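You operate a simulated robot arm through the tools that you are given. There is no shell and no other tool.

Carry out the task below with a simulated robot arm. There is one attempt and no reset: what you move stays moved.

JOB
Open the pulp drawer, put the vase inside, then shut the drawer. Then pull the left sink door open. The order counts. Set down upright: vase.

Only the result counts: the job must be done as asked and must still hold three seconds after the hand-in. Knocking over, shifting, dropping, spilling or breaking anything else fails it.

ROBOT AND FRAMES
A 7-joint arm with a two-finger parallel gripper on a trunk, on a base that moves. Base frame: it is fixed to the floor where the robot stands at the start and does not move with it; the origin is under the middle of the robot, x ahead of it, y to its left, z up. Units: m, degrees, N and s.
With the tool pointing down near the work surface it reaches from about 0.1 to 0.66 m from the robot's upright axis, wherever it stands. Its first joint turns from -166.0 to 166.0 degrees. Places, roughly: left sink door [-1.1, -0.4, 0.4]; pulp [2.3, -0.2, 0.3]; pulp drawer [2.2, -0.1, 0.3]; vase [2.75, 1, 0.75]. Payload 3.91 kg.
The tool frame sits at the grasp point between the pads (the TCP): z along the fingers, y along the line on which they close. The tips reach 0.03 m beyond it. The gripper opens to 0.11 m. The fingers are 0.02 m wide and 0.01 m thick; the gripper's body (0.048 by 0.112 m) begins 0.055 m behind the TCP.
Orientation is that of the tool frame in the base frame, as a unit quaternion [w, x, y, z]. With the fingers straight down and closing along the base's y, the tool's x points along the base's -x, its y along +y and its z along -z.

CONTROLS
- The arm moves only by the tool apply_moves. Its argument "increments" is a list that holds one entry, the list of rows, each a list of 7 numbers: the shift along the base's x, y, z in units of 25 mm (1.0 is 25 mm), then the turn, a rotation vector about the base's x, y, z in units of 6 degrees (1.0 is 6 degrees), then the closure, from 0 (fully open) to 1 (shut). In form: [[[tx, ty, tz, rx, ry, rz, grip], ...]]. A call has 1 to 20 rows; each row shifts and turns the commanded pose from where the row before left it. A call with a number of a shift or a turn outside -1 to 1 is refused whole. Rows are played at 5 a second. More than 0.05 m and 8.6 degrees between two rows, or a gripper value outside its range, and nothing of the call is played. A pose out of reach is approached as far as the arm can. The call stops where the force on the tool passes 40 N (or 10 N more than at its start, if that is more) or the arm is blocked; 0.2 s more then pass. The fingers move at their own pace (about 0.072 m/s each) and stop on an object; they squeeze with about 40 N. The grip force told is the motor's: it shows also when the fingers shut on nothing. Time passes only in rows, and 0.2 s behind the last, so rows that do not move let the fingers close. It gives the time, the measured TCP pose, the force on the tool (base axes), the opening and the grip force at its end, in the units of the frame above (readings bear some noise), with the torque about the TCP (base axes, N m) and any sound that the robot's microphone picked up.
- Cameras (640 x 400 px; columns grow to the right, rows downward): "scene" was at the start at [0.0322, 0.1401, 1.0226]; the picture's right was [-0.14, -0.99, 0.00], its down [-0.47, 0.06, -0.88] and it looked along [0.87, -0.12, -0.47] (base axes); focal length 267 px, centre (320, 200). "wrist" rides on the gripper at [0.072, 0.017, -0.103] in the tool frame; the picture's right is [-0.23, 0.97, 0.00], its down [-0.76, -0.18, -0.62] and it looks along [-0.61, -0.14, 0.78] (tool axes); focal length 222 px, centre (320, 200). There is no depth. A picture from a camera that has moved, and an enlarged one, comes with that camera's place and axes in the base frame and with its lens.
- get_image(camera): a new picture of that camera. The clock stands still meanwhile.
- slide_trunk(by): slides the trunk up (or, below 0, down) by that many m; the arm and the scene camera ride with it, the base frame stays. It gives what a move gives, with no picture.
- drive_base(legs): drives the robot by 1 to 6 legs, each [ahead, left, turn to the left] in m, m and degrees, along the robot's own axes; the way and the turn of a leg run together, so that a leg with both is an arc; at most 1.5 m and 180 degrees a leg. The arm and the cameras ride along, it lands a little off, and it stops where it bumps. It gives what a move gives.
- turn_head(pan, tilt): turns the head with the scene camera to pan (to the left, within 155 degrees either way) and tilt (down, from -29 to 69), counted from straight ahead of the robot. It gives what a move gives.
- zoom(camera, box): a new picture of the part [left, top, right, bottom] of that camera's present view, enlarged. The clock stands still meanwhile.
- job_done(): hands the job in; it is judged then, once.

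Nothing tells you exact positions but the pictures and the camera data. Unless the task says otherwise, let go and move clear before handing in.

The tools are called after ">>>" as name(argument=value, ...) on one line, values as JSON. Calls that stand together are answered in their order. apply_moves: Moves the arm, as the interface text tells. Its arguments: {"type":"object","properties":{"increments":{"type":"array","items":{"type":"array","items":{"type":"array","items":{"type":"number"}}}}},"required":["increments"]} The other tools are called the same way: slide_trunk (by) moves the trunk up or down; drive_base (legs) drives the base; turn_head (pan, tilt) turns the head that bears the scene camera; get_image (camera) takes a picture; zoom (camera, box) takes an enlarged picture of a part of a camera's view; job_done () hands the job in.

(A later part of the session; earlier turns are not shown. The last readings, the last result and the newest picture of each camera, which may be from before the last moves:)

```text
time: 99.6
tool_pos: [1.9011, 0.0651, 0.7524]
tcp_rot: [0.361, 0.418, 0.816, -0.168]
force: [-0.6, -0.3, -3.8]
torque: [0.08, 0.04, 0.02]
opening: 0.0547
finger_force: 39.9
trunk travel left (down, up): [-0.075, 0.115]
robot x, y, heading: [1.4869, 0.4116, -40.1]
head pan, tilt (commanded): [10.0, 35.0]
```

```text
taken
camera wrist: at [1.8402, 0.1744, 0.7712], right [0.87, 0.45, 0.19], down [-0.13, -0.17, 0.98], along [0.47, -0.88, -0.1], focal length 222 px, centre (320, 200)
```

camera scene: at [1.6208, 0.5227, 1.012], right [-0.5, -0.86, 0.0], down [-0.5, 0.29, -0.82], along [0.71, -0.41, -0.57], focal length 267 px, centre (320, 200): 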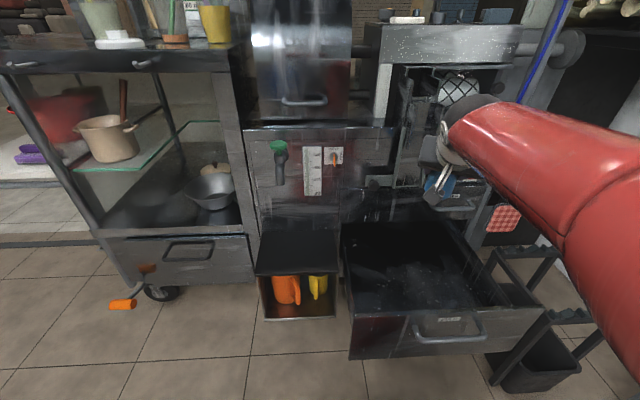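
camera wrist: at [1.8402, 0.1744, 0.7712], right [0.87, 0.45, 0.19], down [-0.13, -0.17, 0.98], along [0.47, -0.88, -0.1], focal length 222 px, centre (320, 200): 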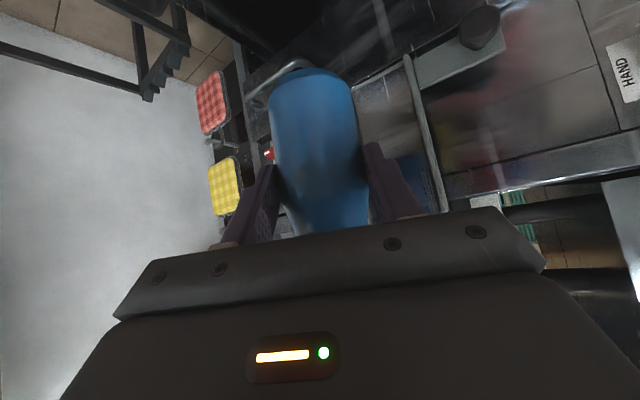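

I can now see the drawer from above. I'll zoom in to check its floor and the clearances.

>>> zoom(camera="scene", box=[330, 150, 570, 370])

>>> zoom(camera="scene", box=[360, 100, 540, 230])

```text
1.82 times, centred on (450, 260) of scene
camera zoom: at [1.6208, 0.5227, 1.012], right [-0.5, -0.86, 0.0], down [-0.5, 0.29, -0.82], along [0.71, -0.41, -0.57], focal length 485 px, centre (84, 91)
```

zoom: 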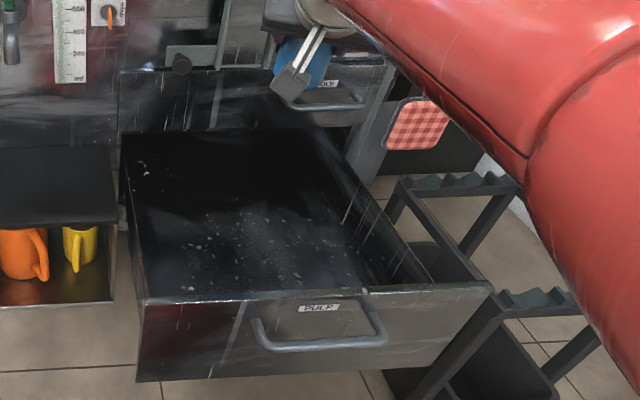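

```text
3.08 times, centred on (450, 165) of scene
camera zoom: at [1.6208, 0.5227, 1.012], right [-0.5, -0.86, 0.0], down [-0.5, 0.29, -0.82], along [0.71, -0.41, -0.57], focal length 821 px, centre (-80, 308)
```

zoom: 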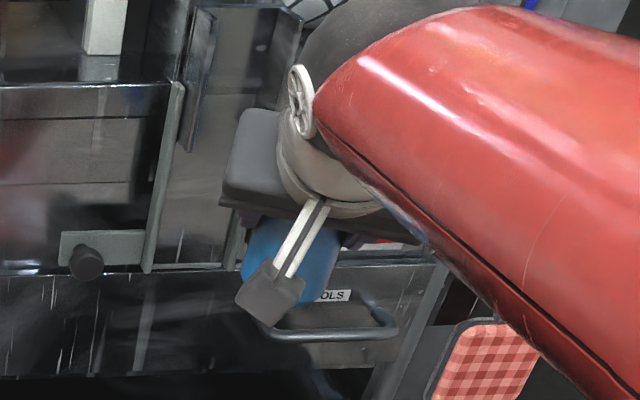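

The drawer box interior spans roughly from its left edge to 13 cm right of centre, and the floor is clear with only specks. I'll shift the vase over the target spot and lower it to just above the rim.

>>> apply_moves(increments=[[[0.6, -0.1, 0, 0, 0, 0, 1], [0.7, -0.12, 0, 0, 0, 0, 1], [0.7, -0.12, 0, 0, 0, 0, 1], [0.68, -0.12, 0, 0, 0, 0, 1], [0, 0, -0.8, 0, 0, 0, 1], [0, 0, -0.8, 0, 0, 0, 1], [0, 0, -0.8, 0, 0, 0, 1], [0, 0, -0.8, 0, 0, 0, 1], [0, 0, -0.8, 0, 0, 0, 1], [0, 0, -0.8, 0, 0, 0, 1], [0, 0, -0.8, 0, 0, 0, 1], [0, 0, -0.8, 0, 0, 0, 1]]])

>>> get_image(camera="scene")

>>> get_image(camera="wrist")

```text
time: 102.2
tool_pos: [1.9692, 0.054, 0.5925]
tcp_rot: [0.361, 0.419, 0.816, -0.169]
force: [0.3, -0.3, -3.5]
torque: [0.06, 0.03, -0.03]
opening: 0.0544
finger_force: 39.9
trunk travel left (down, up): [-0.075, 0.115]
robot x, y, heading: [1.4918, 0.4086, -40.1]
head pan, tilt (commanded): [10.0, 35.0]
```

```text
taken
camera scene: at [1.6208, 0.5227, 1.012], right [-0.5, -0.86, 0.0], down [-0.5, 0.29, -0.82], along [0.71, -0.41, -0.57], focal length 267 px, centre (320, 200)
```

scene: 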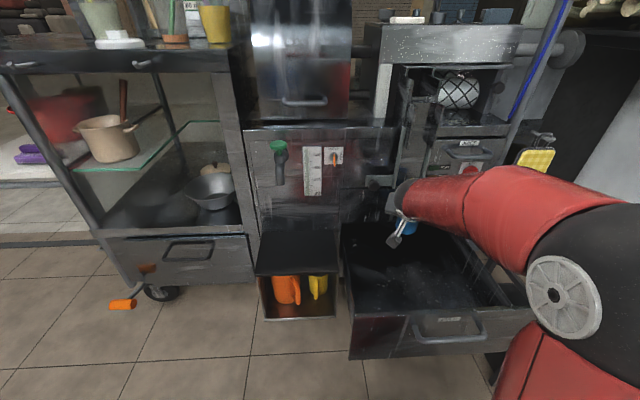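

```text
taken
camera wrist: at [1.9073, 0.1631, 0.6112], right [0.87, 0.45, 0.19], down [-0.13, -0.17, 0.98], along [0.47, -0.88, -0.1], focal length 222 px, centre (320, 200)
```

wrist: 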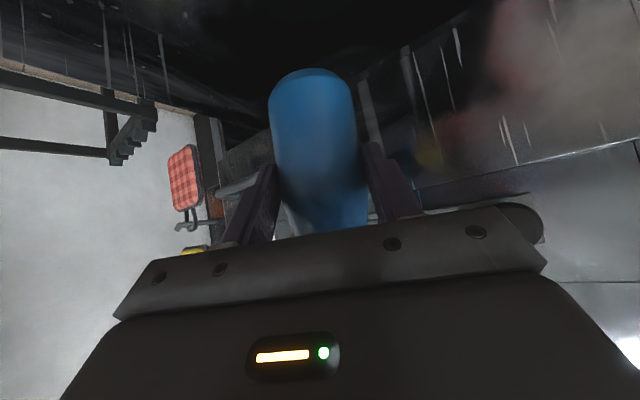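

The hand is close to a small knob and bracket on the cart face. I'll zoom in to check clearance before lowering further.

>>> zoom(camera="scene", box=[340, 150, 480, 260])

>>> zoom(camera="wrist", box=[380, 60, 640, 260])

```text
3.64 times, centred on (410, 205) of scene
camera zoom: at [1.6208, 0.5227, 1.012], right [-0.5, -0.86, 0.0], down [-0.5, 0.29, -0.82], along [0.71, -0.41, -0.57], focal length 970 px, centre (-7, 182)
```

zoom: 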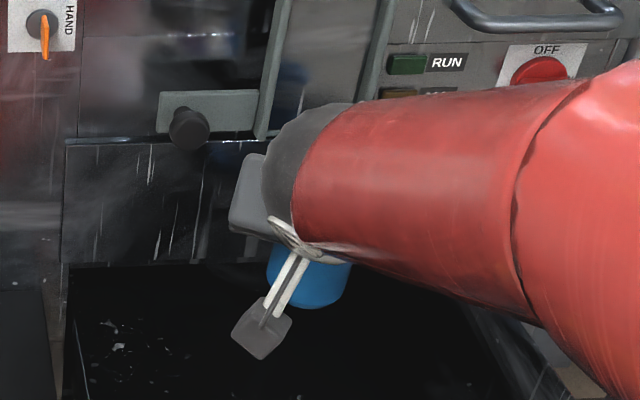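

```text
2.00 times, centred on (510, 160) of wrist
camera zoom: at [1.9073, 0.1631, 0.6112], right [0.87, 0.45, 0.19], down [-0.13, -0.17, 0.98], along [0.47, -0.88, -0.1], focal length 444 px, centre (-60, 280)
```

zoom: 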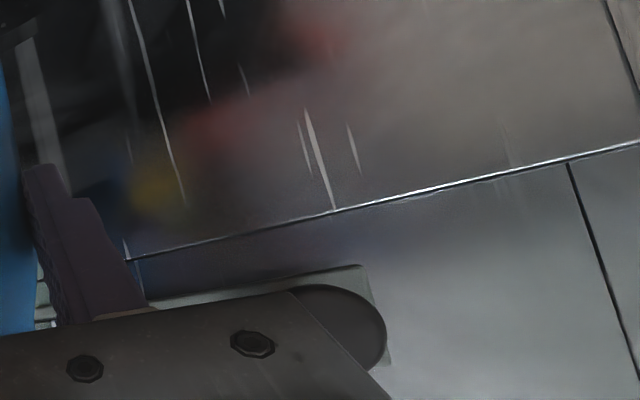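

Clearance to the knob looks fine and lowering moves away from it. I'll lower 7 cm so the vase base passes just below rim height, then check.

>>> apply_moves(increments=[[[0, 0, -0.7, 0, 0, 0, 1], [0, 0, -0.7, 0, 0, 0, 1], [0, 0, -0.7, 0, 0, 0, 1], [0, 0, -0.7, 0, 0, 0, 1]]])

>>> get_image(camera="scene")

>>> get_image(camera="wrist")

```text
time: 103.2
tool_pos: [1.969, 0.0545, 0.5221]
tcp_rot: [0.361, 0.419, 0.816, -0.168]
force: [-1.1, 0.5, -4.0]
torque: [0.06, 0.03, 0.04]
opening: 0.055
finger_force: 39.9
trunk travel left (down, up): [-0.075, 0.115]
robot x, y, heading: [1.4916, 0.4153, -40.5]
head pan, tilt (commanded): [10.0, 35.0]
```

```text
taken
camera scene: at [1.6208, 0.5227, 1.012], right [-0.5, -0.86, 0.0], down [-0.5, 0.29, -0.82], along [0.71, -0.41, -0.57], focal length 267 px, centre (320, 200)
```

scene: 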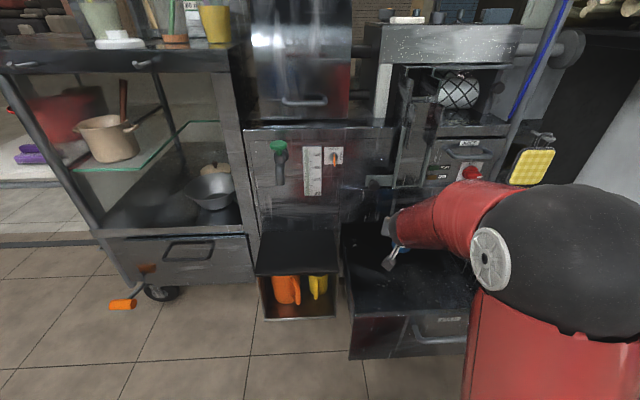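

```text
taken
camera wrist: at [1.9073, 0.1634, 0.541], right [0.87, 0.45, 0.19], down [-0.13, -0.17, 0.98], along [0.47, -0.88, -0.1], focal length 222 px, centre (320, 200)
```

wrist: 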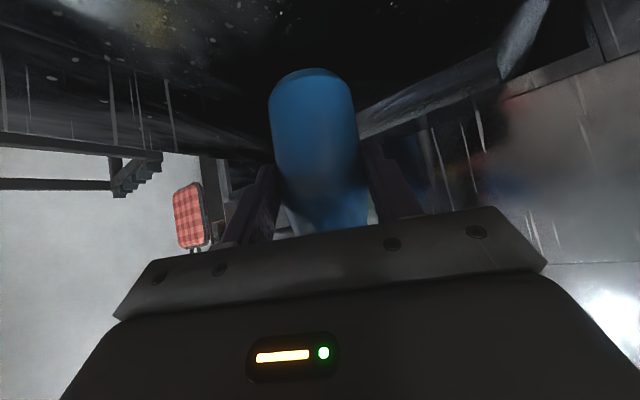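

All clear, and the vase base is now just below rim height. I'll keep lowering in small steps and watch the vertical force.

>>> apply_moves(increments=[[[0, 0, -0.5, 0, 0, 0, 1], [0, 0, -0.5, 0, 0, 0, 1], [0, 0, -0.5, 0, 0, 0, 1], [0, 0, -0.5, 0, 0, 0, 1], [0, 0, -0.5, 0, 0, 0, 1]]])

>>> get_image(camera="scene")

>>> get_image(camera="wrist")

```text
time: 104.4
tool_pos: [1.9686, 0.0533, 0.4604]
tcp_rot: [0.361, 0.418, 0.816, -0.168]
force: [-0.1, -0.7, -4.2]
torque: [0.07, 0.07, 0.03]
opening: 0.0548
finger_force: 40.0
trunk travel left (down, up): [-0.075, 0.115]
robot x, y, heading: [1.4901, 0.4141, -40.4]
head pan, tilt (commanded): [10.0, 35.0]
```

```text
taken
camera scene: at [1.6208, 0.5227, 1.012], right [-0.5, -0.86, 0.0], down [-0.5, 0.29, -0.82], along [0.71, -0.41, -0.57], focal length 267 px, centre (320, 200)
```

scene: 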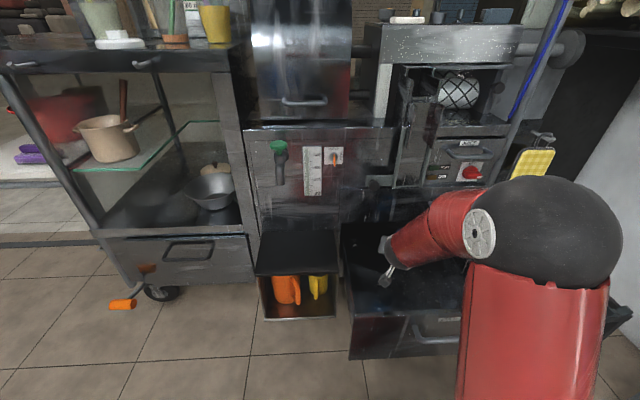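

```text
taken
camera wrist: at [1.9074, 0.1628, 0.4787], right [0.87, 0.45, 0.19], down [-0.13, -0.17, 0.98], along [0.47, -0.88, -0.1], focal length 222 px, centre (320, 200)
```

wrist: 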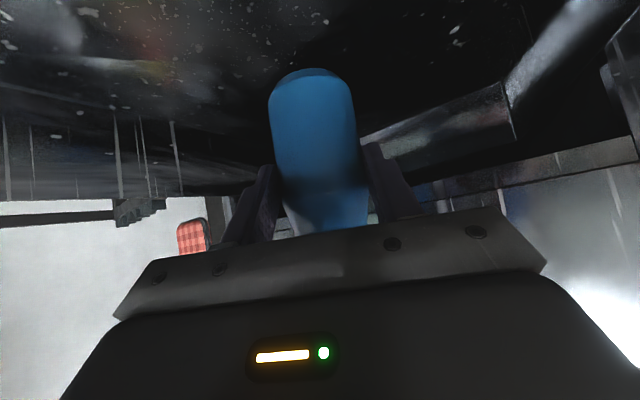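

The floor seems to be at about z≈0.33, so I expect contact with the tool at about z≈0.395. I'll go down 4 cm and then creep.

>>> apply_moves(increments=[[[0, 0, -0.4, 0, 0, 0, 1], [0, 0, -0.4, 0, 0, 0, 1], [0, 0, -0.4, 0, 0, 0, 1], [0, 0, 0, 0, 0, 0, 1]]])

>>> get_image(camera="wrist")

>>> zoom(camera="scene", box=[330, 170, 490, 370])

```text
time: 105.4
tool_pos: [1.9677, 0.0536, 0.429]
tcp_rot: [0.361, 0.418, 0.816, -0.168]
force: [0.1, 0.5, -4.3]
torque: [0.05, 0.01, 0.01]
opening: 0.0547
finger_force: 39.5
trunk travel left (down, up): [-0.075, 0.115]
robot x, y, heading: [1.4878, 0.413, -40.4]
head pan, tilt (commanded): [10.0, 35.0]
```

```text
taken
camera wrist: at [1.9071, 0.1628, 0.4484], right [0.87, 0.45, 0.19], down [-0.13, -0.17, 0.98], along [0.47, -0.88, -0.1], focal length 222 px, centre (320, 200)
```

wrist: 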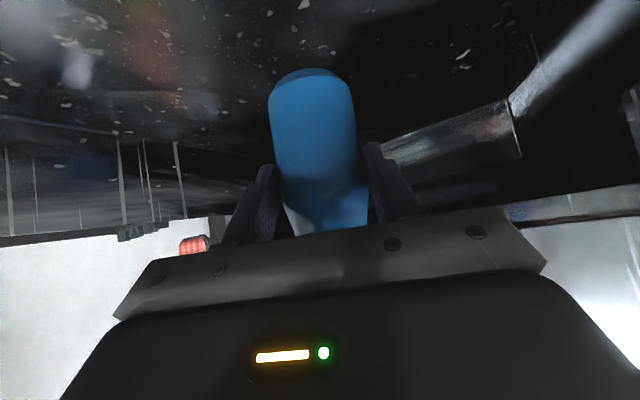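

```text
2.00 times, centred on (410, 270) of scene
camera zoom: at [1.6208, 0.5227, 1.012], right [-0.5, -0.86, 0.0], down [-0.5, 0.29, -0.82], along [0.71, -0.41, -0.57], focal length 534 px, centre (140, 60)
```

zoom: 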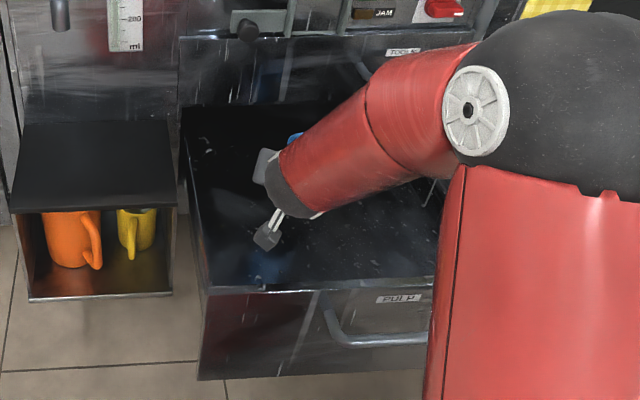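

No contact yet at z 0.429. Creeping down in 5 mm rows with the force checked each time.

>>> apply_moves(increments=[[[0, 0, -0.2, 0, 0, 0, 1], [0, 0, -0.2, 0, 0, 0, 1], [0, 0, -0.2, 0, 0, 0, 1], [0, 0, -0.2, 0, 0, 0, 1], [0, 0, 0, 0, 0, 0, 1]]])

>>> get_image(camera="wrist")

```text
time: 106.6
tool_pos: [1.9672, 0.0545, 0.4106]
tcp_rot: [0.361, 0.417, 0.817, -0.167]
force: [0.7, 0.1, -4.1]
torque: [0.1, 0.03, 0.02]
opening: 0.0547
finger_force: 39.9
trunk travel left (down, up): [-0.075, 0.115]
robot x, y, heading: [1.4883, 0.415, -40.0]
head pan, tilt (commanded): [10.0, 35.0]
```

```text
taken
camera wrist: at [1.907, 0.163, 0.4285], right [0.87, 0.45, 0.19], down [-0.13, -0.17, 0.98], along [0.47, -0.88, -0.1], focal length 222 px, centre (320, 200)
```

wrist: 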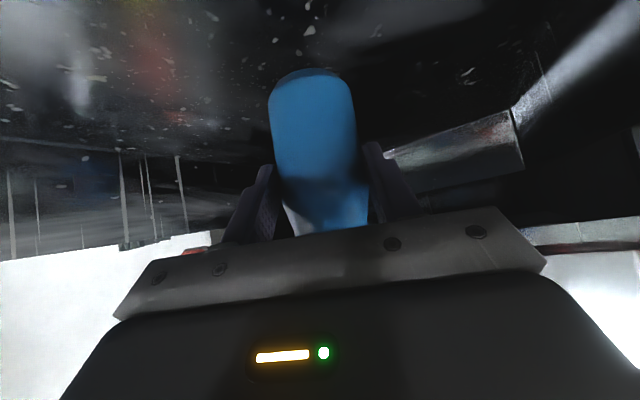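

By tracking specks, the floor is nearer z≈0.285, so there are about 6 cm to go. The wrist would come close to the front panel there, so I'll move the base about 3.5 cm farther toward the cart first.

>>> drive_base(legs=[[0.034, 0.008, 0]])

>>> get_image(camera="wrist")

>>> zoom(camera="scene", box=[330, 170, 490, 370])

```text
time: 107.5
tool_pos: [1.9993, 0.0371, 0.4099]
tcp_rot: [0.361, 0.418, 0.816, -0.169]
force: [-0.2, 0.2, -3.9]
torque: [0.06, 0.07, -0.03]
opening: 0.0548
finger_force: 39.9
trunk travel left (down, up): [-0.075, 0.115]
robot x, y, heading: [1.5203, 0.4011, -40.5]
head pan, tilt (commanded): [10.0, 35.0]
```

```text
taken
camera wrist: at [1.9382, 0.1471, 0.4285], right [0.87, 0.45, 0.19], down [-0.13, -0.17, 0.98], along [0.47, -0.88, -0.1], focal length 222 px, centre (320, 200)
```

wrist: 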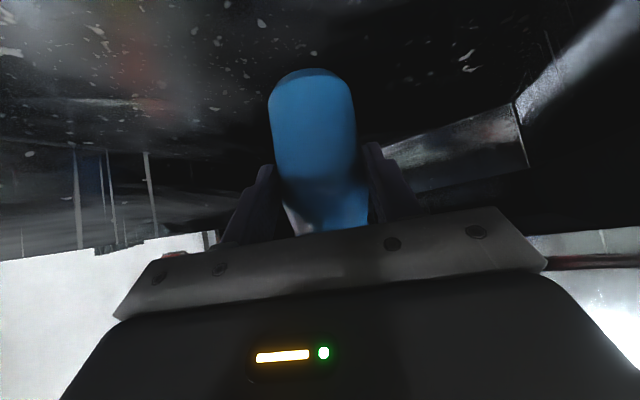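

```text
2.00 times, centred on (410, 270) of scene
camera zoom: at [1.6521, 0.5067, 1.012], right [-0.5, -0.86, 0.0], down [-0.5, 0.29, -0.82], along [0.71, -0.41, -0.57], focal length 534 px, centre (140, 60)
```

zoom: 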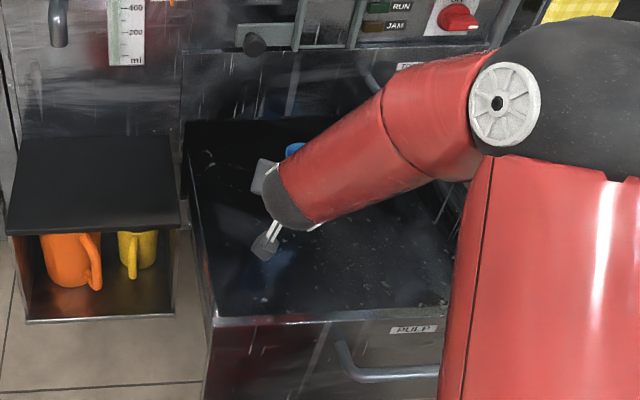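

Clear all round, with the camera and forearm well behind the front panel. Continuing to creep down.

>>> apply_moves(increments=[[[0, 0, -0.2, 0, 0, 0, 1], [0, 0, -0.2, 0, 0, 0, 1], [0, 0, -0.2, 0, 0, 0, 1], [0, 0, -0.2, 0, 0, 0, 1], [0, 0, -0.2, 0, 0, 0, 1], [0, 0, 0, 0, 0, 0, 1]]])

>>> get_image(camera="wrist")

>>> zoom(camera="scene", box=[330, 170, 490, 370])

```text
time: 108.8
tool_pos: [1.9992, 0.0382, 0.3849]
tcp_rot: [0.361, 0.418, 0.817, -0.168]
force: [-0.2, -0.2, -2.7]
torque: [0.1, 0.07, 0.03]
opening: 0.0549
finger_force: 40.3
trunk travel left (down, up): [-0.075, 0.115]
robot x, y, heading: [1.5184, 0.3985, -40.3]
head pan, tilt (commanded): [10.0, 35.0]
```

```text
taken
camera wrist: at [1.9387, 0.147, 0.4038], right [0.87, 0.45, 0.19], down [-0.13, -0.17, 0.98], along [0.47, -0.88, -0.1], focal length 222 px, centre (320, 200)
```

wrist: 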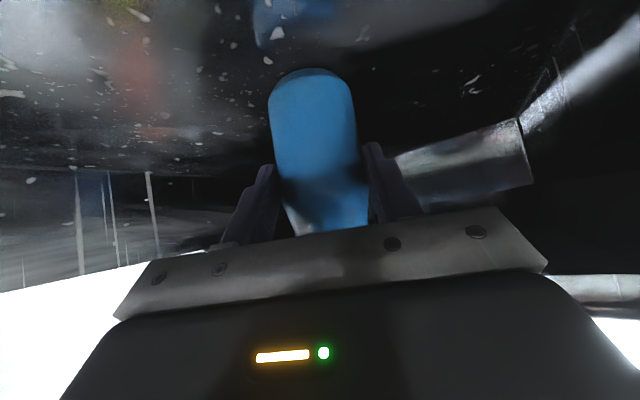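

```text
2.00 times, centred on (410, 270) of scene
camera zoom: at [1.6521, 0.5067, 1.012], right [-0.5, -0.86, 0.0], down [-0.5, 0.29, -0.82], along [0.71, -0.41, -0.57], focal length 534 px, centre (140, 60)
```

zoom: 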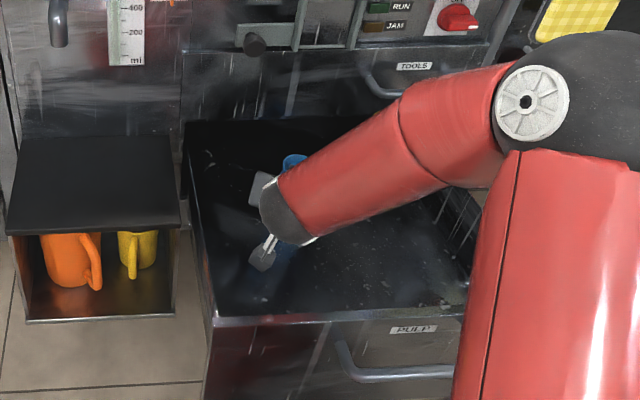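

I can see the vase's reflection in the drawer floor just beneath its base, so the floor is close. I'll zoom to judge the remaining gap.

>>> zoom(camera="wrist", box=[220, 0, 400, 140])

```text
2.86 times, centred on (310, 70) of wrist
camera zoom: at [1.9387, 0.147, 0.4038], right [0.87, 0.45, 0.19], down [-0.13, -0.17, 0.98], along [0.47, -0.88, -0.1], focal length 635 px, centre (349, 571)
```

zoom: 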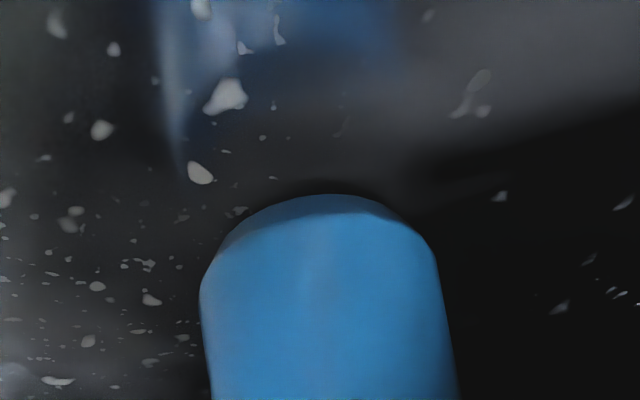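

The reflection is blurred but the gap is small. I'll creep 1 cm more in small rows and read the force.

>>> apply_moves(increments=[[[0, 0, -0.2, 0, 0, 0, 1], [0, 0, -0.2, 0, 0, 0, 1], [0, 0, 0, 0, 0, 0, 1]]])

>>> zoom(camera="wrist", box=[220, 0, 400, 140])

```text
time: 109.7
tool_pos: [2.0005, 0.0376, 0.3761]
tcp_rot: [0.362, 0.417, 0.817, -0.168]
force: [1.6, 1.0, 4.3]
torque: [-0.1, -0.01, 0.07]
opening: 0.0547
finger_force: 40.2
trunk travel left (down, up): [-0.075, 0.115]
robot x, y, heading: [1.5225, 0.3988, -40.3]
head pan, tilt (commanded): [10.0, 35.0]
```

```text
2.86 times, centred on (310, 70) of wrist
camera zoom: at [1.9391, 0.1469, 0.3948], right [0.87, 0.45, 0.19], down [-0.13, -0.17, 0.98], along [0.48, -0.88, -0.09], focal length 635 px, centre (349, 571)
```

zoom: 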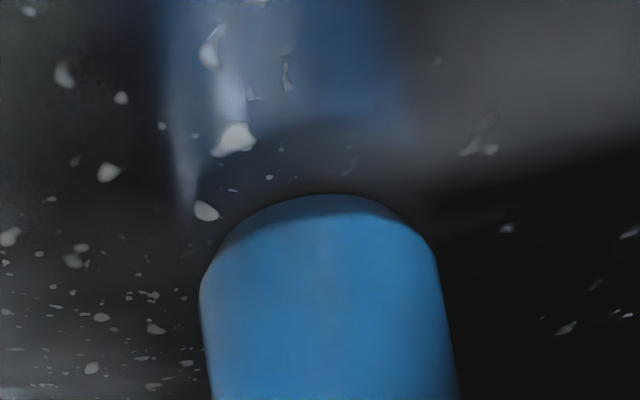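

Vertical force flipped from -4 to +4 N, so the vase base now rests on the drawer floor with the tool at z≈0.376. I'll verify from the scene camera before releasing.

>>> zoom(camera="scene", box=[370, 200, 470, 290])

>>> get_image(camera="wrist")

```text
4.44 times, centred on (420, 245) of scene
camera zoom: at [1.6517, 0.5071, 1.0121], right [-0.5, -0.86, 0.0], down [-0.5, 0.29, -0.82], along [0.71, -0.41, -0.57], focal length 1186 px, centre (-124, 0)
```

zoom: 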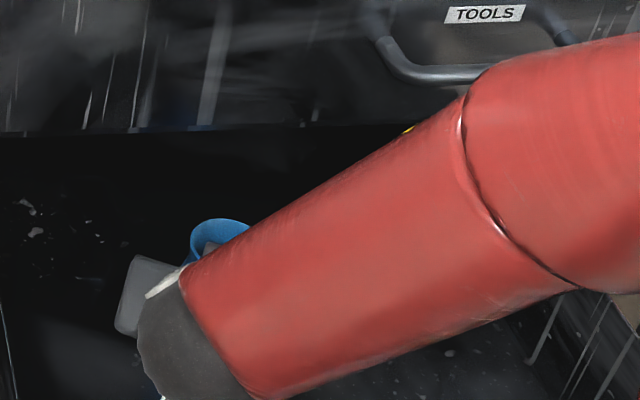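

```text
taken
camera wrist: at [1.9391, 0.1469, 0.3948], right [0.87, 0.45, 0.19], down [-0.13, -0.17, 0.98], along [0.48, -0.88, -0.09], focal length 222 px, centre (320, 200)
```

wrist: 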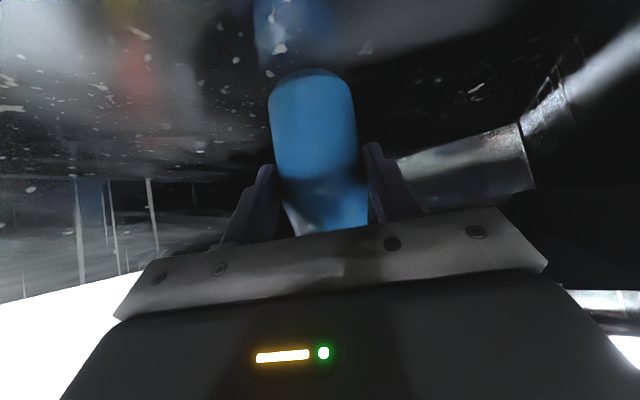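

The vase stands inside with its rim well below the TOOLS drawer. I'll open the fingers moderately to release it.

>>> apply_moves(increments=[[[0, 0, 0, 0, 0, 0, 0.45], [0, 0, 0, 0, 0, 0, 0.3], [0, 0, 0, 0, 0, 0, 0.25], [0, 0, 0, 0, 0, 0, 0.25]]])

>>> get_image(camera="wrist")

```text
time: 110.7
tool_pos: [1.9994, 0.0373, 0.3746]
tcp_rot: [0.362, 0.418, 0.816, -0.169]
force: [-0.4, -0.4, 1.3]
torque: [-0.01, -0.01, 0.0]
opening: 0.0825
finger_force: 0.0
trunk travel left (down, up): [-0.075, 0.115]
robot x, y, heading: [1.521, 0.3968, -40.5]
head pan, tilt (commanded): [10.0, 35.0]
```

```text
taken
camera wrist: at [1.9386, 0.1468, 0.3941], right [0.87, 0.45, 0.19], down [-0.13, -0.17, 0.98], along [0.47, -0.88, -0.1], focal length 222 px, centre (320, 200)
```

wrist: 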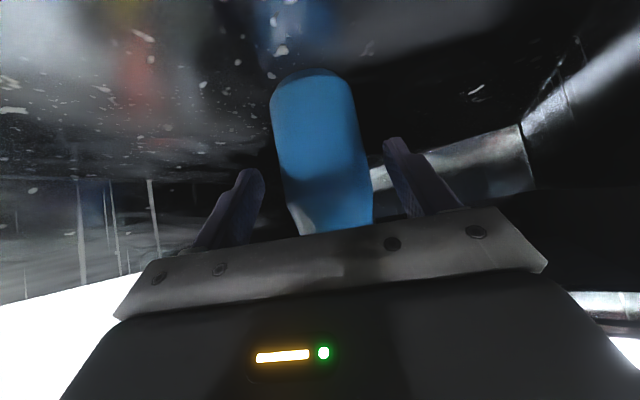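

The vase stands free between the fingers. I'll retreat along the hand's axis, then lift straight up out of the drawer.

>>> apply_moves(increments=[[[-0.22, 0.29, 0.34, 0, 0, 0, 0.25], [-0.3, 0.38, 0.45, 0, 0, 0, 0.25], [-0.3, 0.38, 0.45, 0, 0, 0, 0.25], [-0.3, 0.38, 0.45, 0, 0, 0, 0.25], [-0.3, 0.38, 0.5, 0, 0, 0, 0.25], [0, 0, 0.7, 0, 0, 0, 0.25], [0, 0, 0.8, 0, 0, 0, 0.25], [0, 0, 0.8, 0, 0, 0, 0.25], [0, 0, 0.8, 0, 0, 0, 0.25]]])

>>> get_image(camera="wrist")

>>> get_image(camera="scene")

```text
time: 112.7
tool_pos: [1.9631, 0.0832, 0.5082]
tcp_rot: [0.362, 0.418, 0.816, -0.168]
force: [0.7, -0.8, -0.8]
torque: [-0.02, 0.0, -0.01]
opening: 0.0826
finger_force: 0.1
trunk travel left (down, up): [-0.075, 0.115]
robot x, y, heading: [1.52, 0.396, -40.3]
head pan, tilt (commanded): [10.0, 35.0]
```

```text
taken
camera wrist: at [1.9024, 0.1922, 0.5262], right [0.87, 0.45, 0.19], down [-0.13, -0.17, 0.98], along [0.47, -0.88, -0.1], focal length 222 px, centre (320, 200)
```

wrist: 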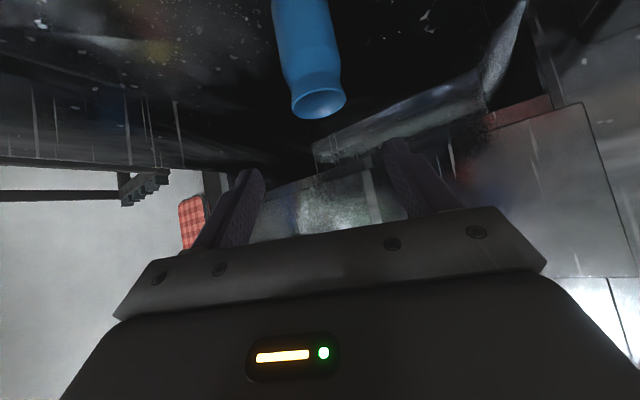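

```text
taken
camera scene: at [1.6519, 0.5068, 1.012], right [-0.5, -0.86, 0.0], down [-0.5, 0.29, -0.82], along [0.71, -0.41, -0.57], focal length 267 px, centre (320, 200)
```

scene: 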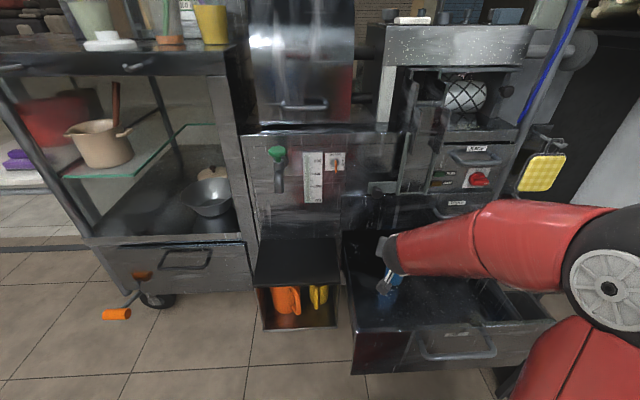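

The vase stands upright in the drawer with nothing disturbed. I'll raise the hand clear, back off, and take a look before shutting the drawer.

>>> apply_moves(increments=[[[0, 0, 0.9, 0, 0, 0, 0.25], [0, 0, 0.9, 0, 0, 0, 0.25], [0, 0, 0.9, 0, 0, 0, 0.25], [0, 0, 0.9, 0, 0, 0, 0.25], [0, 0, 0.9, 0, 0, 0, 0.4], [0, 0, 0.9, 0, 0, 0, 0.7], [0, 0, 0, 0, 0, 0, 1]]])

>>> drive_base(legs=[[-0.4, 0.0, 0], [0, 0, 13.3]])

>>> turn_head(pan=-5, tilt=35)

>>> get_image(camera="scene")

```text
time: 114.2
tool_pos: [1.964, 0.0829, 0.6417]
tcp_rot: [0.361, 0.418, 0.817, -0.168]
force: [1.1, -0.6, 0.3]
torque: [-0.01, 0.0, -0.04]
opening: 0.0
finger_force: 16.8
trunk travel left (down, up): [-0.075, 0.115]
robot x, y, heading: [1.5182, 0.3962, -40.4]
head pan, tilt (commanded): [10.0, 35.0]
```

```text
time: 117.6
tool_pos: [1.7145, 0.4582, 0.6418]
tcp_rot: [0.379, 0.319, 0.86, -0.125]
force: [0.3, 0.5, 0.1]
torque: [0.03, 0.02, 0.02]
opening: 0.0
finger_force: 37.5
trunk travel left (down, up): [-0.075, 0.115]
robot x, y, heading: [1.2099, 0.6608, -26.7]
head pan, tilt (commanded): [10.0, 35.0]
```

```text
time: 118.4
tool_pos: [1.7147, 0.4572, 0.6424]
tcp_rot: [0.379, 0.319, 0.86, -0.125]
force: [-0.3, 0.7, -0.3]
torque: [0.01, 0.0, 0.01]
opening: 0.0
finger_force: 37.8
trunk travel left (down, up): [-0.075, 0.115]
robot x, y, heading: [1.2122, 0.6583, -26.7]
head pan, tilt (commanded): [-5.0, 35.0]
```

```text
taken
camera scene: at [1.3036, 0.776, 1.012], right [-0.53, -0.85, 0.0], down [-0.49, 0.3, -0.82], along [0.7, -0.43, -0.57], focal length 267 px, centre (320, 200)
```

scene: 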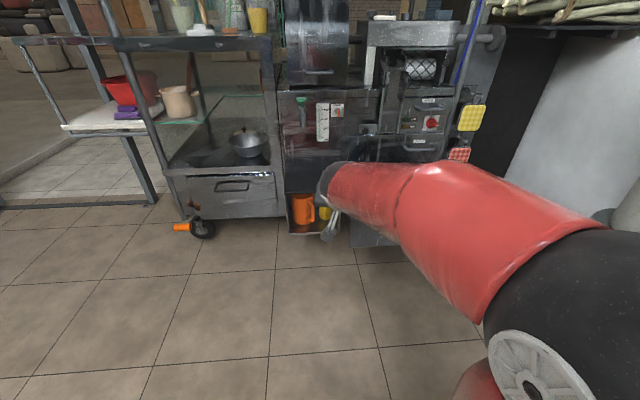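

The drawer is hidden behind the arm here. I'll shift right so the hand is centred on the drawer front, align the hand, and lower it in front of the panel, below the handle.

>>> drive_base(legs=[[0, -0.3, 0]])

>>> apply_moves(increments=[[[0, 0, -0.5, -0.328, -0.643, 0.644, 1], [0, 0, -0.8, -0.328, -0.643, 0.644, 1], [0, 0, -0.9, -0.328, -0.643, 0.644, 1], [0, 0, -0.9, 0, 0, 0, 1], [0, 0, -0.9, 0, 0, 0, 1], [0, 0, -0.9, 0, 0, 0, 1], [0, 0, -0.9, 0, 0, 0, 1], [0, 0, 0, 0, 0, 0, 1]]])

>>> get_image(camera="scene")

>>> get_image(camera="wrist")

```text
time: 120.4
tool_pos: [1.5785, 0.188, 0.6411]
tcp_rot: [0.378, 0.322, 0.859, -0.125]
force: [-0.1, 0.4, 0.8]
torque: [-0.01, 0.01, 0.03]
opening: 0.0002
finger_force: 37.6
trunk travel left (down, up): [-0.075, 0.115]
robot x, y, heading: [1.0753, 0.3957, -27.1]
head pan, tilt (commanded): [-5.0, 35.0]
```

```text
time: 122.2
tool_pos: [1.5762, 0.18, 0.5191]
tcp_rot: [0.464, 0.256, 0.84, -0.12]
force: [0.6, 0.9, 0.6]
torque: [0.01, -0.03, -0.01]
opening: 0.0
finger_force: 37.8
out of reach, approached as far as the arm can: row 2, 3
trunk travel left (down, up): [-0.075, 0.115]
robot x, y, heading: [1.0755, 0.3912, -27.2]
head pan, tilt (commanded): [-5.0, 35.0]
```

```text
taken
camera scene: at [1.1683, 0.5086, 1.012], right [-0.53, -0.85, 0.0], down [-0.49, 0.3, -0.82], along [0.69, -0.43, -0.57], focal length 267 px, centre (320, 200)
```

scene: 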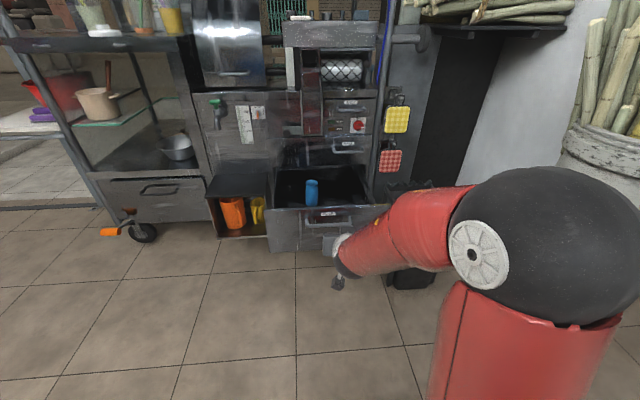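

```text
taken
camera wrist: at [1.4801, 0.2622, 0.5159], right [0.63, 0.75, 0.23], down [-0.21, -0.12, 0.97], along [0.75, -0.66, 0.08], focal length 222 px, centre (320, 200)
```

wrist: 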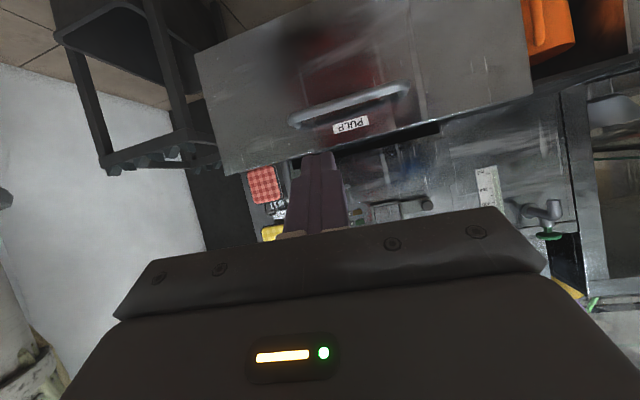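

The vase stands upright in the open drawer (visible in the scene view). The hand is centred in front of the panel, so I'll continue lowering to push height.

>>> apply_moves(increments=[[[0, 0, -0.8, 0, 0, 0.1, 1], [0, 0, -0.8, 0, 0, 0.1, 1], [0, 0, -0.8, 0, 0, 0.1, 1], [0, 0, -0.8, 0, 0, 0.1, 1], [0, 0, -0.8, 0, 0, 0.1, 1], [0, 0, -0.8, 0, 0, 0.1, 1], [0, 0, -0.8, 0, 0, 0.1, 1], [0, 0, -0.8, 0, 0, 0, 1], [0, 0, 0, 0, 0, 0, 1]]])

>>> get_image(camera="scene")

>>> get_image(camera="wrist")

```text
time: 124.2
tool_pos: [1.5761, 0.1802, 0.3583]
tcp_rot: [0.467, 0.225, 0.849, -0.102]
force: [0.1, 0.3, 0.0]
torque: [0.0, -0.02, 0.02]
opening: 0.0
finger_force: 38.2
trunk travel left (down, up): [-0.075, 0.115]
robot x, y, heading: [1.0736, 0.3914, -27.0]
head pan, tilt (commanded): [-5.0, 35.0]
```

```text
taken
camera scene: at [1.1683, 0.5085, 1.012], right [-0.53, -0.85, 0.0], down [-0.49, 0.3, -0.82], along [0.69, -0.43, -0.57], focal length 267 px, centre (320, 200)
```

scene: 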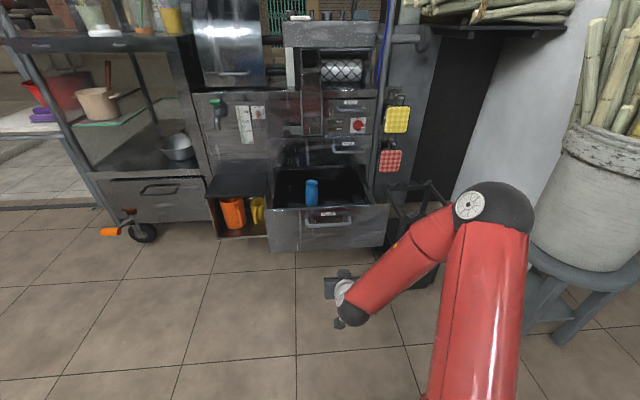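

```text
taken
camera wrist: at [1.4742, 0.2549, 0.3555], right [0.57, 0.79, 0.23], down [-0.2, -0.13, 0.97], along [0.8, -0.6, 0.08], focal length 222 px, centre (320, 200)
```

wrist: 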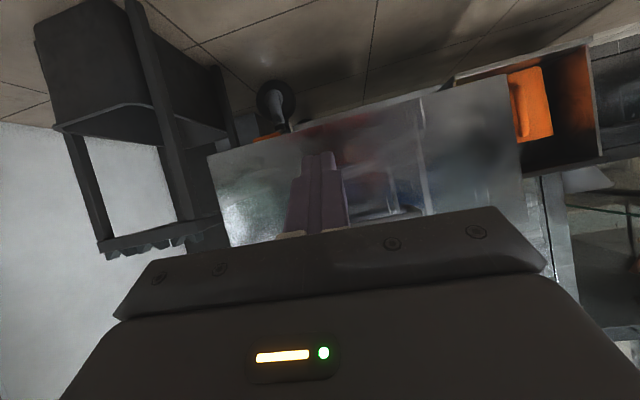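

Hand is at push height with the fingertips about 17 cm before the panel. I'll drive 13 cm ahead, then close the rest gently with the arm.

>>> drive_base(legs=[[0.13, 0.0, 0]])

>>> get_image(camera="wrist")

>>> zoom(camera="scene", box=[240, 160, 480, 330])

```text
time: 125.5
tool_pos: [1.6931, 0.121, 0.3598]
tcp_rot: [0.467, 0.225, 0.849, -0.102]
force: [-1.0, -0.5, -0.3]
torque: [0.01, 0.02, 0.0]
opening: 0.0
finger_force: 37.9
trunk travel left (down, up): [-0.075, 0.115]
robot x, y, heading: [1.1921, 0.3345, -27.1]
head pan, tilt (commanded): [-5.0, 35.0]
```

```text
taken
camera wrist: at [1.5906, 0.1951, 0.3556], right [0.57, 0.79, 0.23], down [-0.2, -0.13, 0.97], along [0.8, -0.6, 0.08], focal length 222 px, centre (320, 200)
```

wrist: 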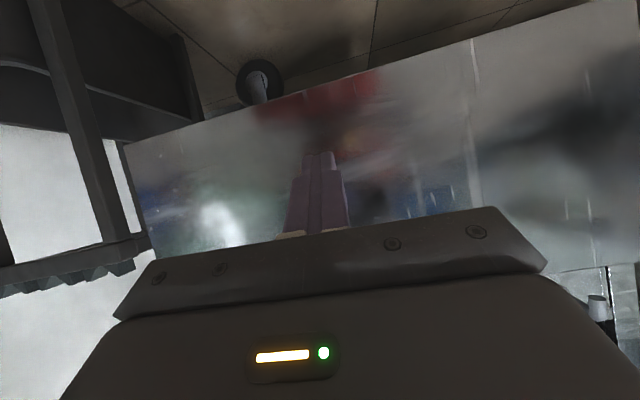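

```text
2.35 times, centred on (360, 245) of scene
camera zoom: at [1.2848, 0.4489, 1.012], right [-0.53, -0.85, 0.0], down [-0.49, 0.3, -0.82], along [0.69, -0.44, -0.57], focal length 628 px, centre (226, 94)
```

zoom: 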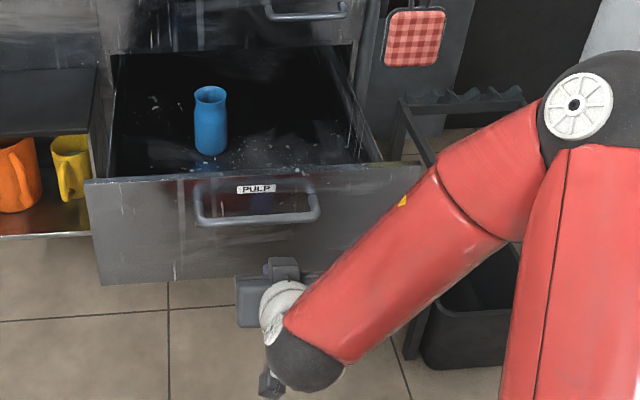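

The vase is upright inside and the hand is aligned below the handle. I'll touch the panel gently with the arm.

>>> apply_moves(increments=[[[0.3, -0.153, 0, 0, 0, 0, 1], [0.3, -0.153, 0, 0, 0, 0, 1], [0.3, -0.153, 0, 0, 0, 0, 1], [0.2, -0.102, 0, 0, 0, 0, 1], [0.2, -0.102, 0, 0, 0, 0, 1], [0.2, -0.102, 0, 0, 0, 0, 1]]])

>>> zoom(camera="scene", box=[240, 160, 480, 330])

>>> get_image(camera="wrist")

```text
time: 126.9
tool_pos: [1.7304, 0.1021, 0.3595]
tcp_rot: [0.467, 0.226, 0.849, -0.102]
force: [0.3, -0.7, -0.9]
torque: [-0.02, 0.01, -0.03]
opening: 0.0002
finger_force: 37.4
trunk travel left (down, up): [-0.075, 0.115]
robot x, y, heading: [1.1913, 0.3316, -27.1]
head pan, tilt (commanded): [-5.0, 35.0]
```

```text
2.35 times, centred on (360, 245) of scene
camera zoom: at [1.2848, 0.4489, 1.012], right [-0.53, -0.85, 0.0], down [-0.49, 0.3, -0.82], along [0.69, -0.44, -0.57], focal length 628 px, centre (226, 94)
```

zoom: 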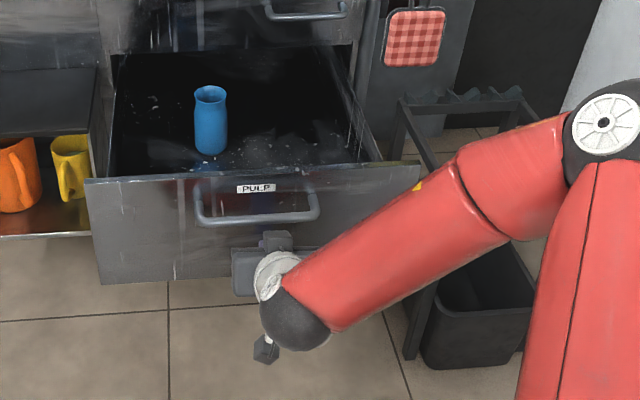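

```text
taken
camera wrist: at [1.6283, 0.1762, 0.3551], right [0.57, 0.79, 0.23], down [-0.2, -0.14, 0.97], along [0.8, -0.6, 0.08], focal length 222 px, centre (320, 200)
```

wrist: 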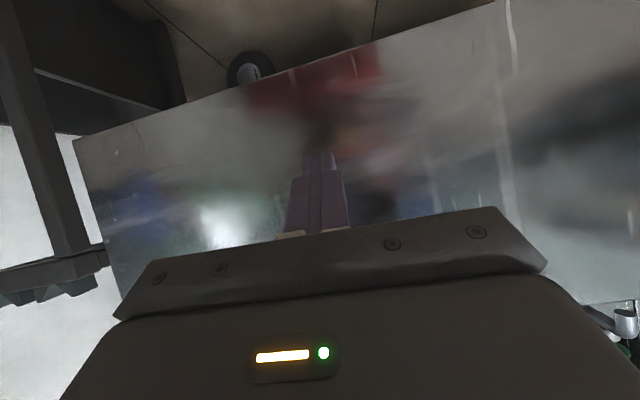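

No contact yet, since the drawer label hasn't moved and the force is near zero. I'll advance a bit more.

>>> apply_moves(increments=[[[0.2, -0.102, 0, 0, 0, 0, 1], [0.2, -0.102, 0, 0, 0, 0, 1], [0.2, -0.102, 0, 0, 0, 0, 1], [0.2, -0.102, 0, 0, 0, 0, 1]]])

>>> zoom(camera="scene", box=[240, 160, 480, 330])

```text
time: 127.9
tool_pos: [1.7502, 0.0907, 0.36]
tcp_rot: [0.468, 0.224, 0.849, -0.101]
force: [1.1, 0.2, 0.2]
torque: [-0.04, -0.01, -0.03]
opening: 0.0003
finger_force: 37.9
trunk travel left (down, up): [-0.075, 0.115]
robot x, y, heading: [1.1908, 0.3342, -27.0]
head pan, tilt (commanded): [-5.0, 35.0]
```

```text
2.35 times, centred on (360, 245) of scene
camera zoom: at [1.2848, 0.4489, 1.012], right [-0.53, -0.85, 0.0], down [-0.49, 0.3, -0.82], along [0.69, -0.44, -0.57], focal length 628 px, centre (226, 94)
```

zoom: 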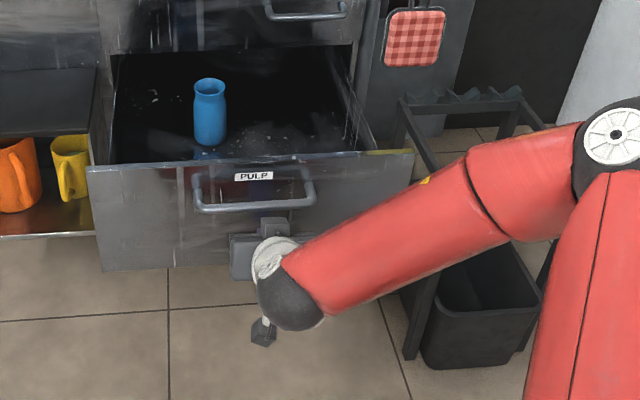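

Contact made: the drawer is sliding in with the vase riding steadily and almost no force. I'll continue by driving the base forward.

>>> drive_base(legs=[[0.1, 0.0, 0]])

>>> zoom(camera="scene", box=[240, 140, 480, 310])

```text
time: 129.0
tool_pos: [1.8387, 0.0448, 0.3599]
tcp_rot: [0.468, 0.226, 0.848, -0.103]
force: [0.2, -0.4, 0.0]
torque: [0.05, -0.04, 0.01]
opening: 0.0
finger_force: 37.9
trunk travel left (down, up): [-0.075, 0.115]
robot x, y, heading: [1.2793, 0.2866, -26.9]
head pan, tilt (commanded): [-5.0, 35.0]
```

```text
2.35 times, centred on (360, 225) of scene
camera zoom: at [1.373, 0.4037, 1.012], right [-0.53, -0.85, 0.0], down [-0.49, 0.31, -0.82], along [0.69, -0.44, -0.57], focal length 628 px, centre (226, 141)
```

zoom: 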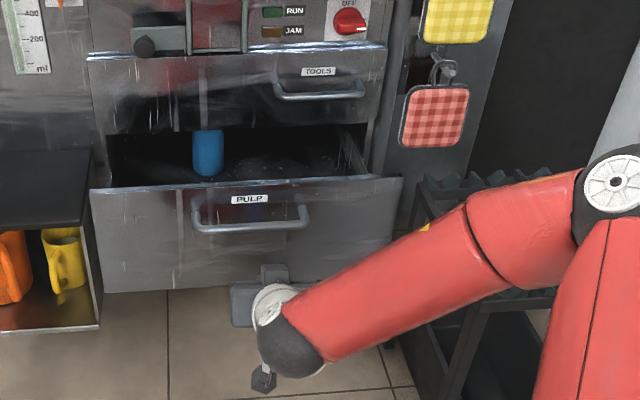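

It's going in well, with the vase upright as it slides under the TOOLS drawer. Another 10 cm.

>>> drive_base(legs=[[0.1, 0.0, 0]])

>>> zoom(camera="scene", box=[240, 140, 480, 310])

>>> get_image(camera="scene")

```text
time: 130.2
tool_pos: [1.9274, -0.0005, 0.3597]
tcp_rot: [0.468, 0.225, 0.849, -0.102]
force: [0.2, 0.0, 0.9]
torque: [0.01, 0.0, 0.03]
opening: 0.0
finger_force: 37.5
trunk travel left (down, up): [-0.075, 0.115]
robot x, y, heading: [1.3692, 0.2406, -27.0]
head pan, tilt (commanded): [-5.0, 35.0]
```

```text
2.35 times, centred on (360, 225) of scene
camera zoom: at [1.462, 0.3581, 1.012], right [-0.53, -0.85, 0.0], down [-0.49, 0.31, -0.82], along [0.69, -0.44, -0.57], focal length 628 px, centre (226, 141)
```

zoom: 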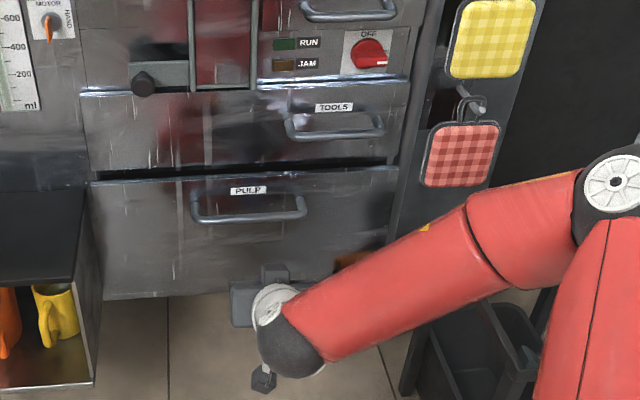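

```text
taken
camera scene: at [1.462, 0.3581, 1.012], right [-0.53, -0.85, 0.0], down [-0.49, 0.31, -0.82], along [0.69, -0.44, -0.57], focal length 267 px, centre (320, 200)
```

scene: 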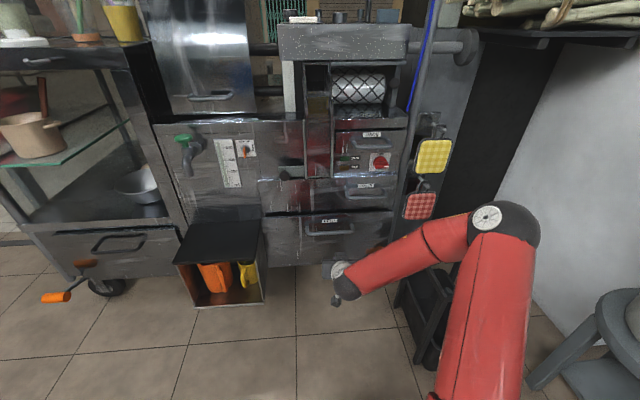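

The drawer should have about 9 cm left. I'll drive 6 cm more, then finish slowly with the arm.

>>> drive_base(legs=[[0.06, 0.0, 0]])

>>> zoom(camera="scene", box=[240, 140, 480, 310])

```text
time: 131.2
tool_pos: [1.9813, -0.028, 0.3598]
tcp_rot: [0.467, 0.225, 0.849, -0.102]
force: [0.7, 0.5, 0.1]
torque: [0.0, 0.03, 0.04]
opening: 0.0001
finger_force: 38.0
trunk travel left (down, up): [-0.075, 0.115]
robot x, y, heading: [1.4218, 0.2187, -27.3]
head pan, tilt (commanded): [-5.0, 35.0]
```

```text
2.35 times, centred on (360, 225) of scene
camera zoom: at [1.5155, 0.3307, 1.012], right [-0.53, -0.85, 0.0], down [-0.49, 0.31, -0.82], along [0.69, -0.44, -0.57], focal length 628 px, centre (226, 141)
```

zoom: 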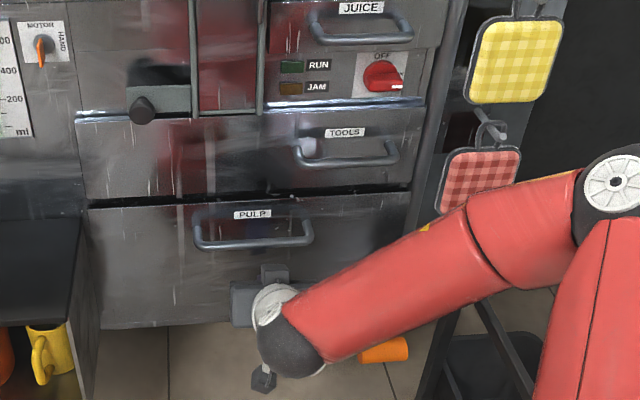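

Nearly shut. I'll finish with slow arm steps until the force shows the drawer is fully home.

>>> apply_moves(increments=[[[0.3, -0.153, 0, 0, 0, 0, 1], [0.3, -0.153, 0, 0, 0, 0, 1], [0.2, -0.102, 0, 0, 0, 0, 1], [0.2, -0.102, 0, 0, 0, 0, 1], [0, 0, 0, 0, 0, 0, 1]]])

>>> zoom(camera="scene", box=[240, 140, 480, 310])

```text
time: 132.4
tool_pos: [2.0053, -0.0403, 0.3593]
tcp_rot: [0.467, 0.226, 0.849, -0.103]
force: [-5.0, 1.2, 0.6]
torque: [-0.03, 0.05, 0.0]
opening: 0.0001
finger_force: 37.2
trunk travel left (down, up): [-0.075, 0.115]
robot x, y, heading: [1.4189, 0.2188, -27.2]
head pan, tilt (commanded): [-5.0, 35.0]
```

```text
2.35 times, centred on (360, 225) of scene
camera zoom: at [1.5154, 0.3308, 1.012], right [-0.53, -0.85, 0.0], down [-0.49, 0.31, -0.82], along [0.69, -0.44, -0.57], focal length 628 px, centre (226, 141)
```

zoom: 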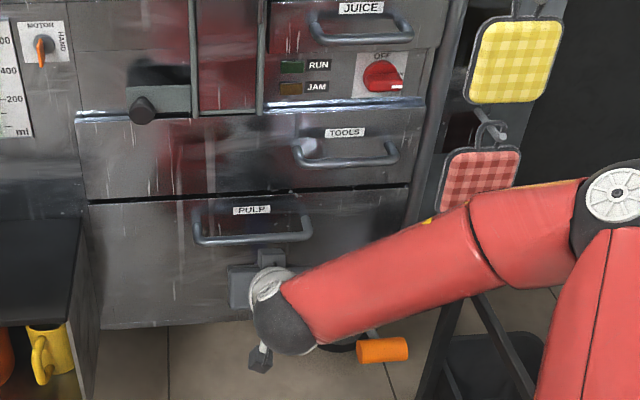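

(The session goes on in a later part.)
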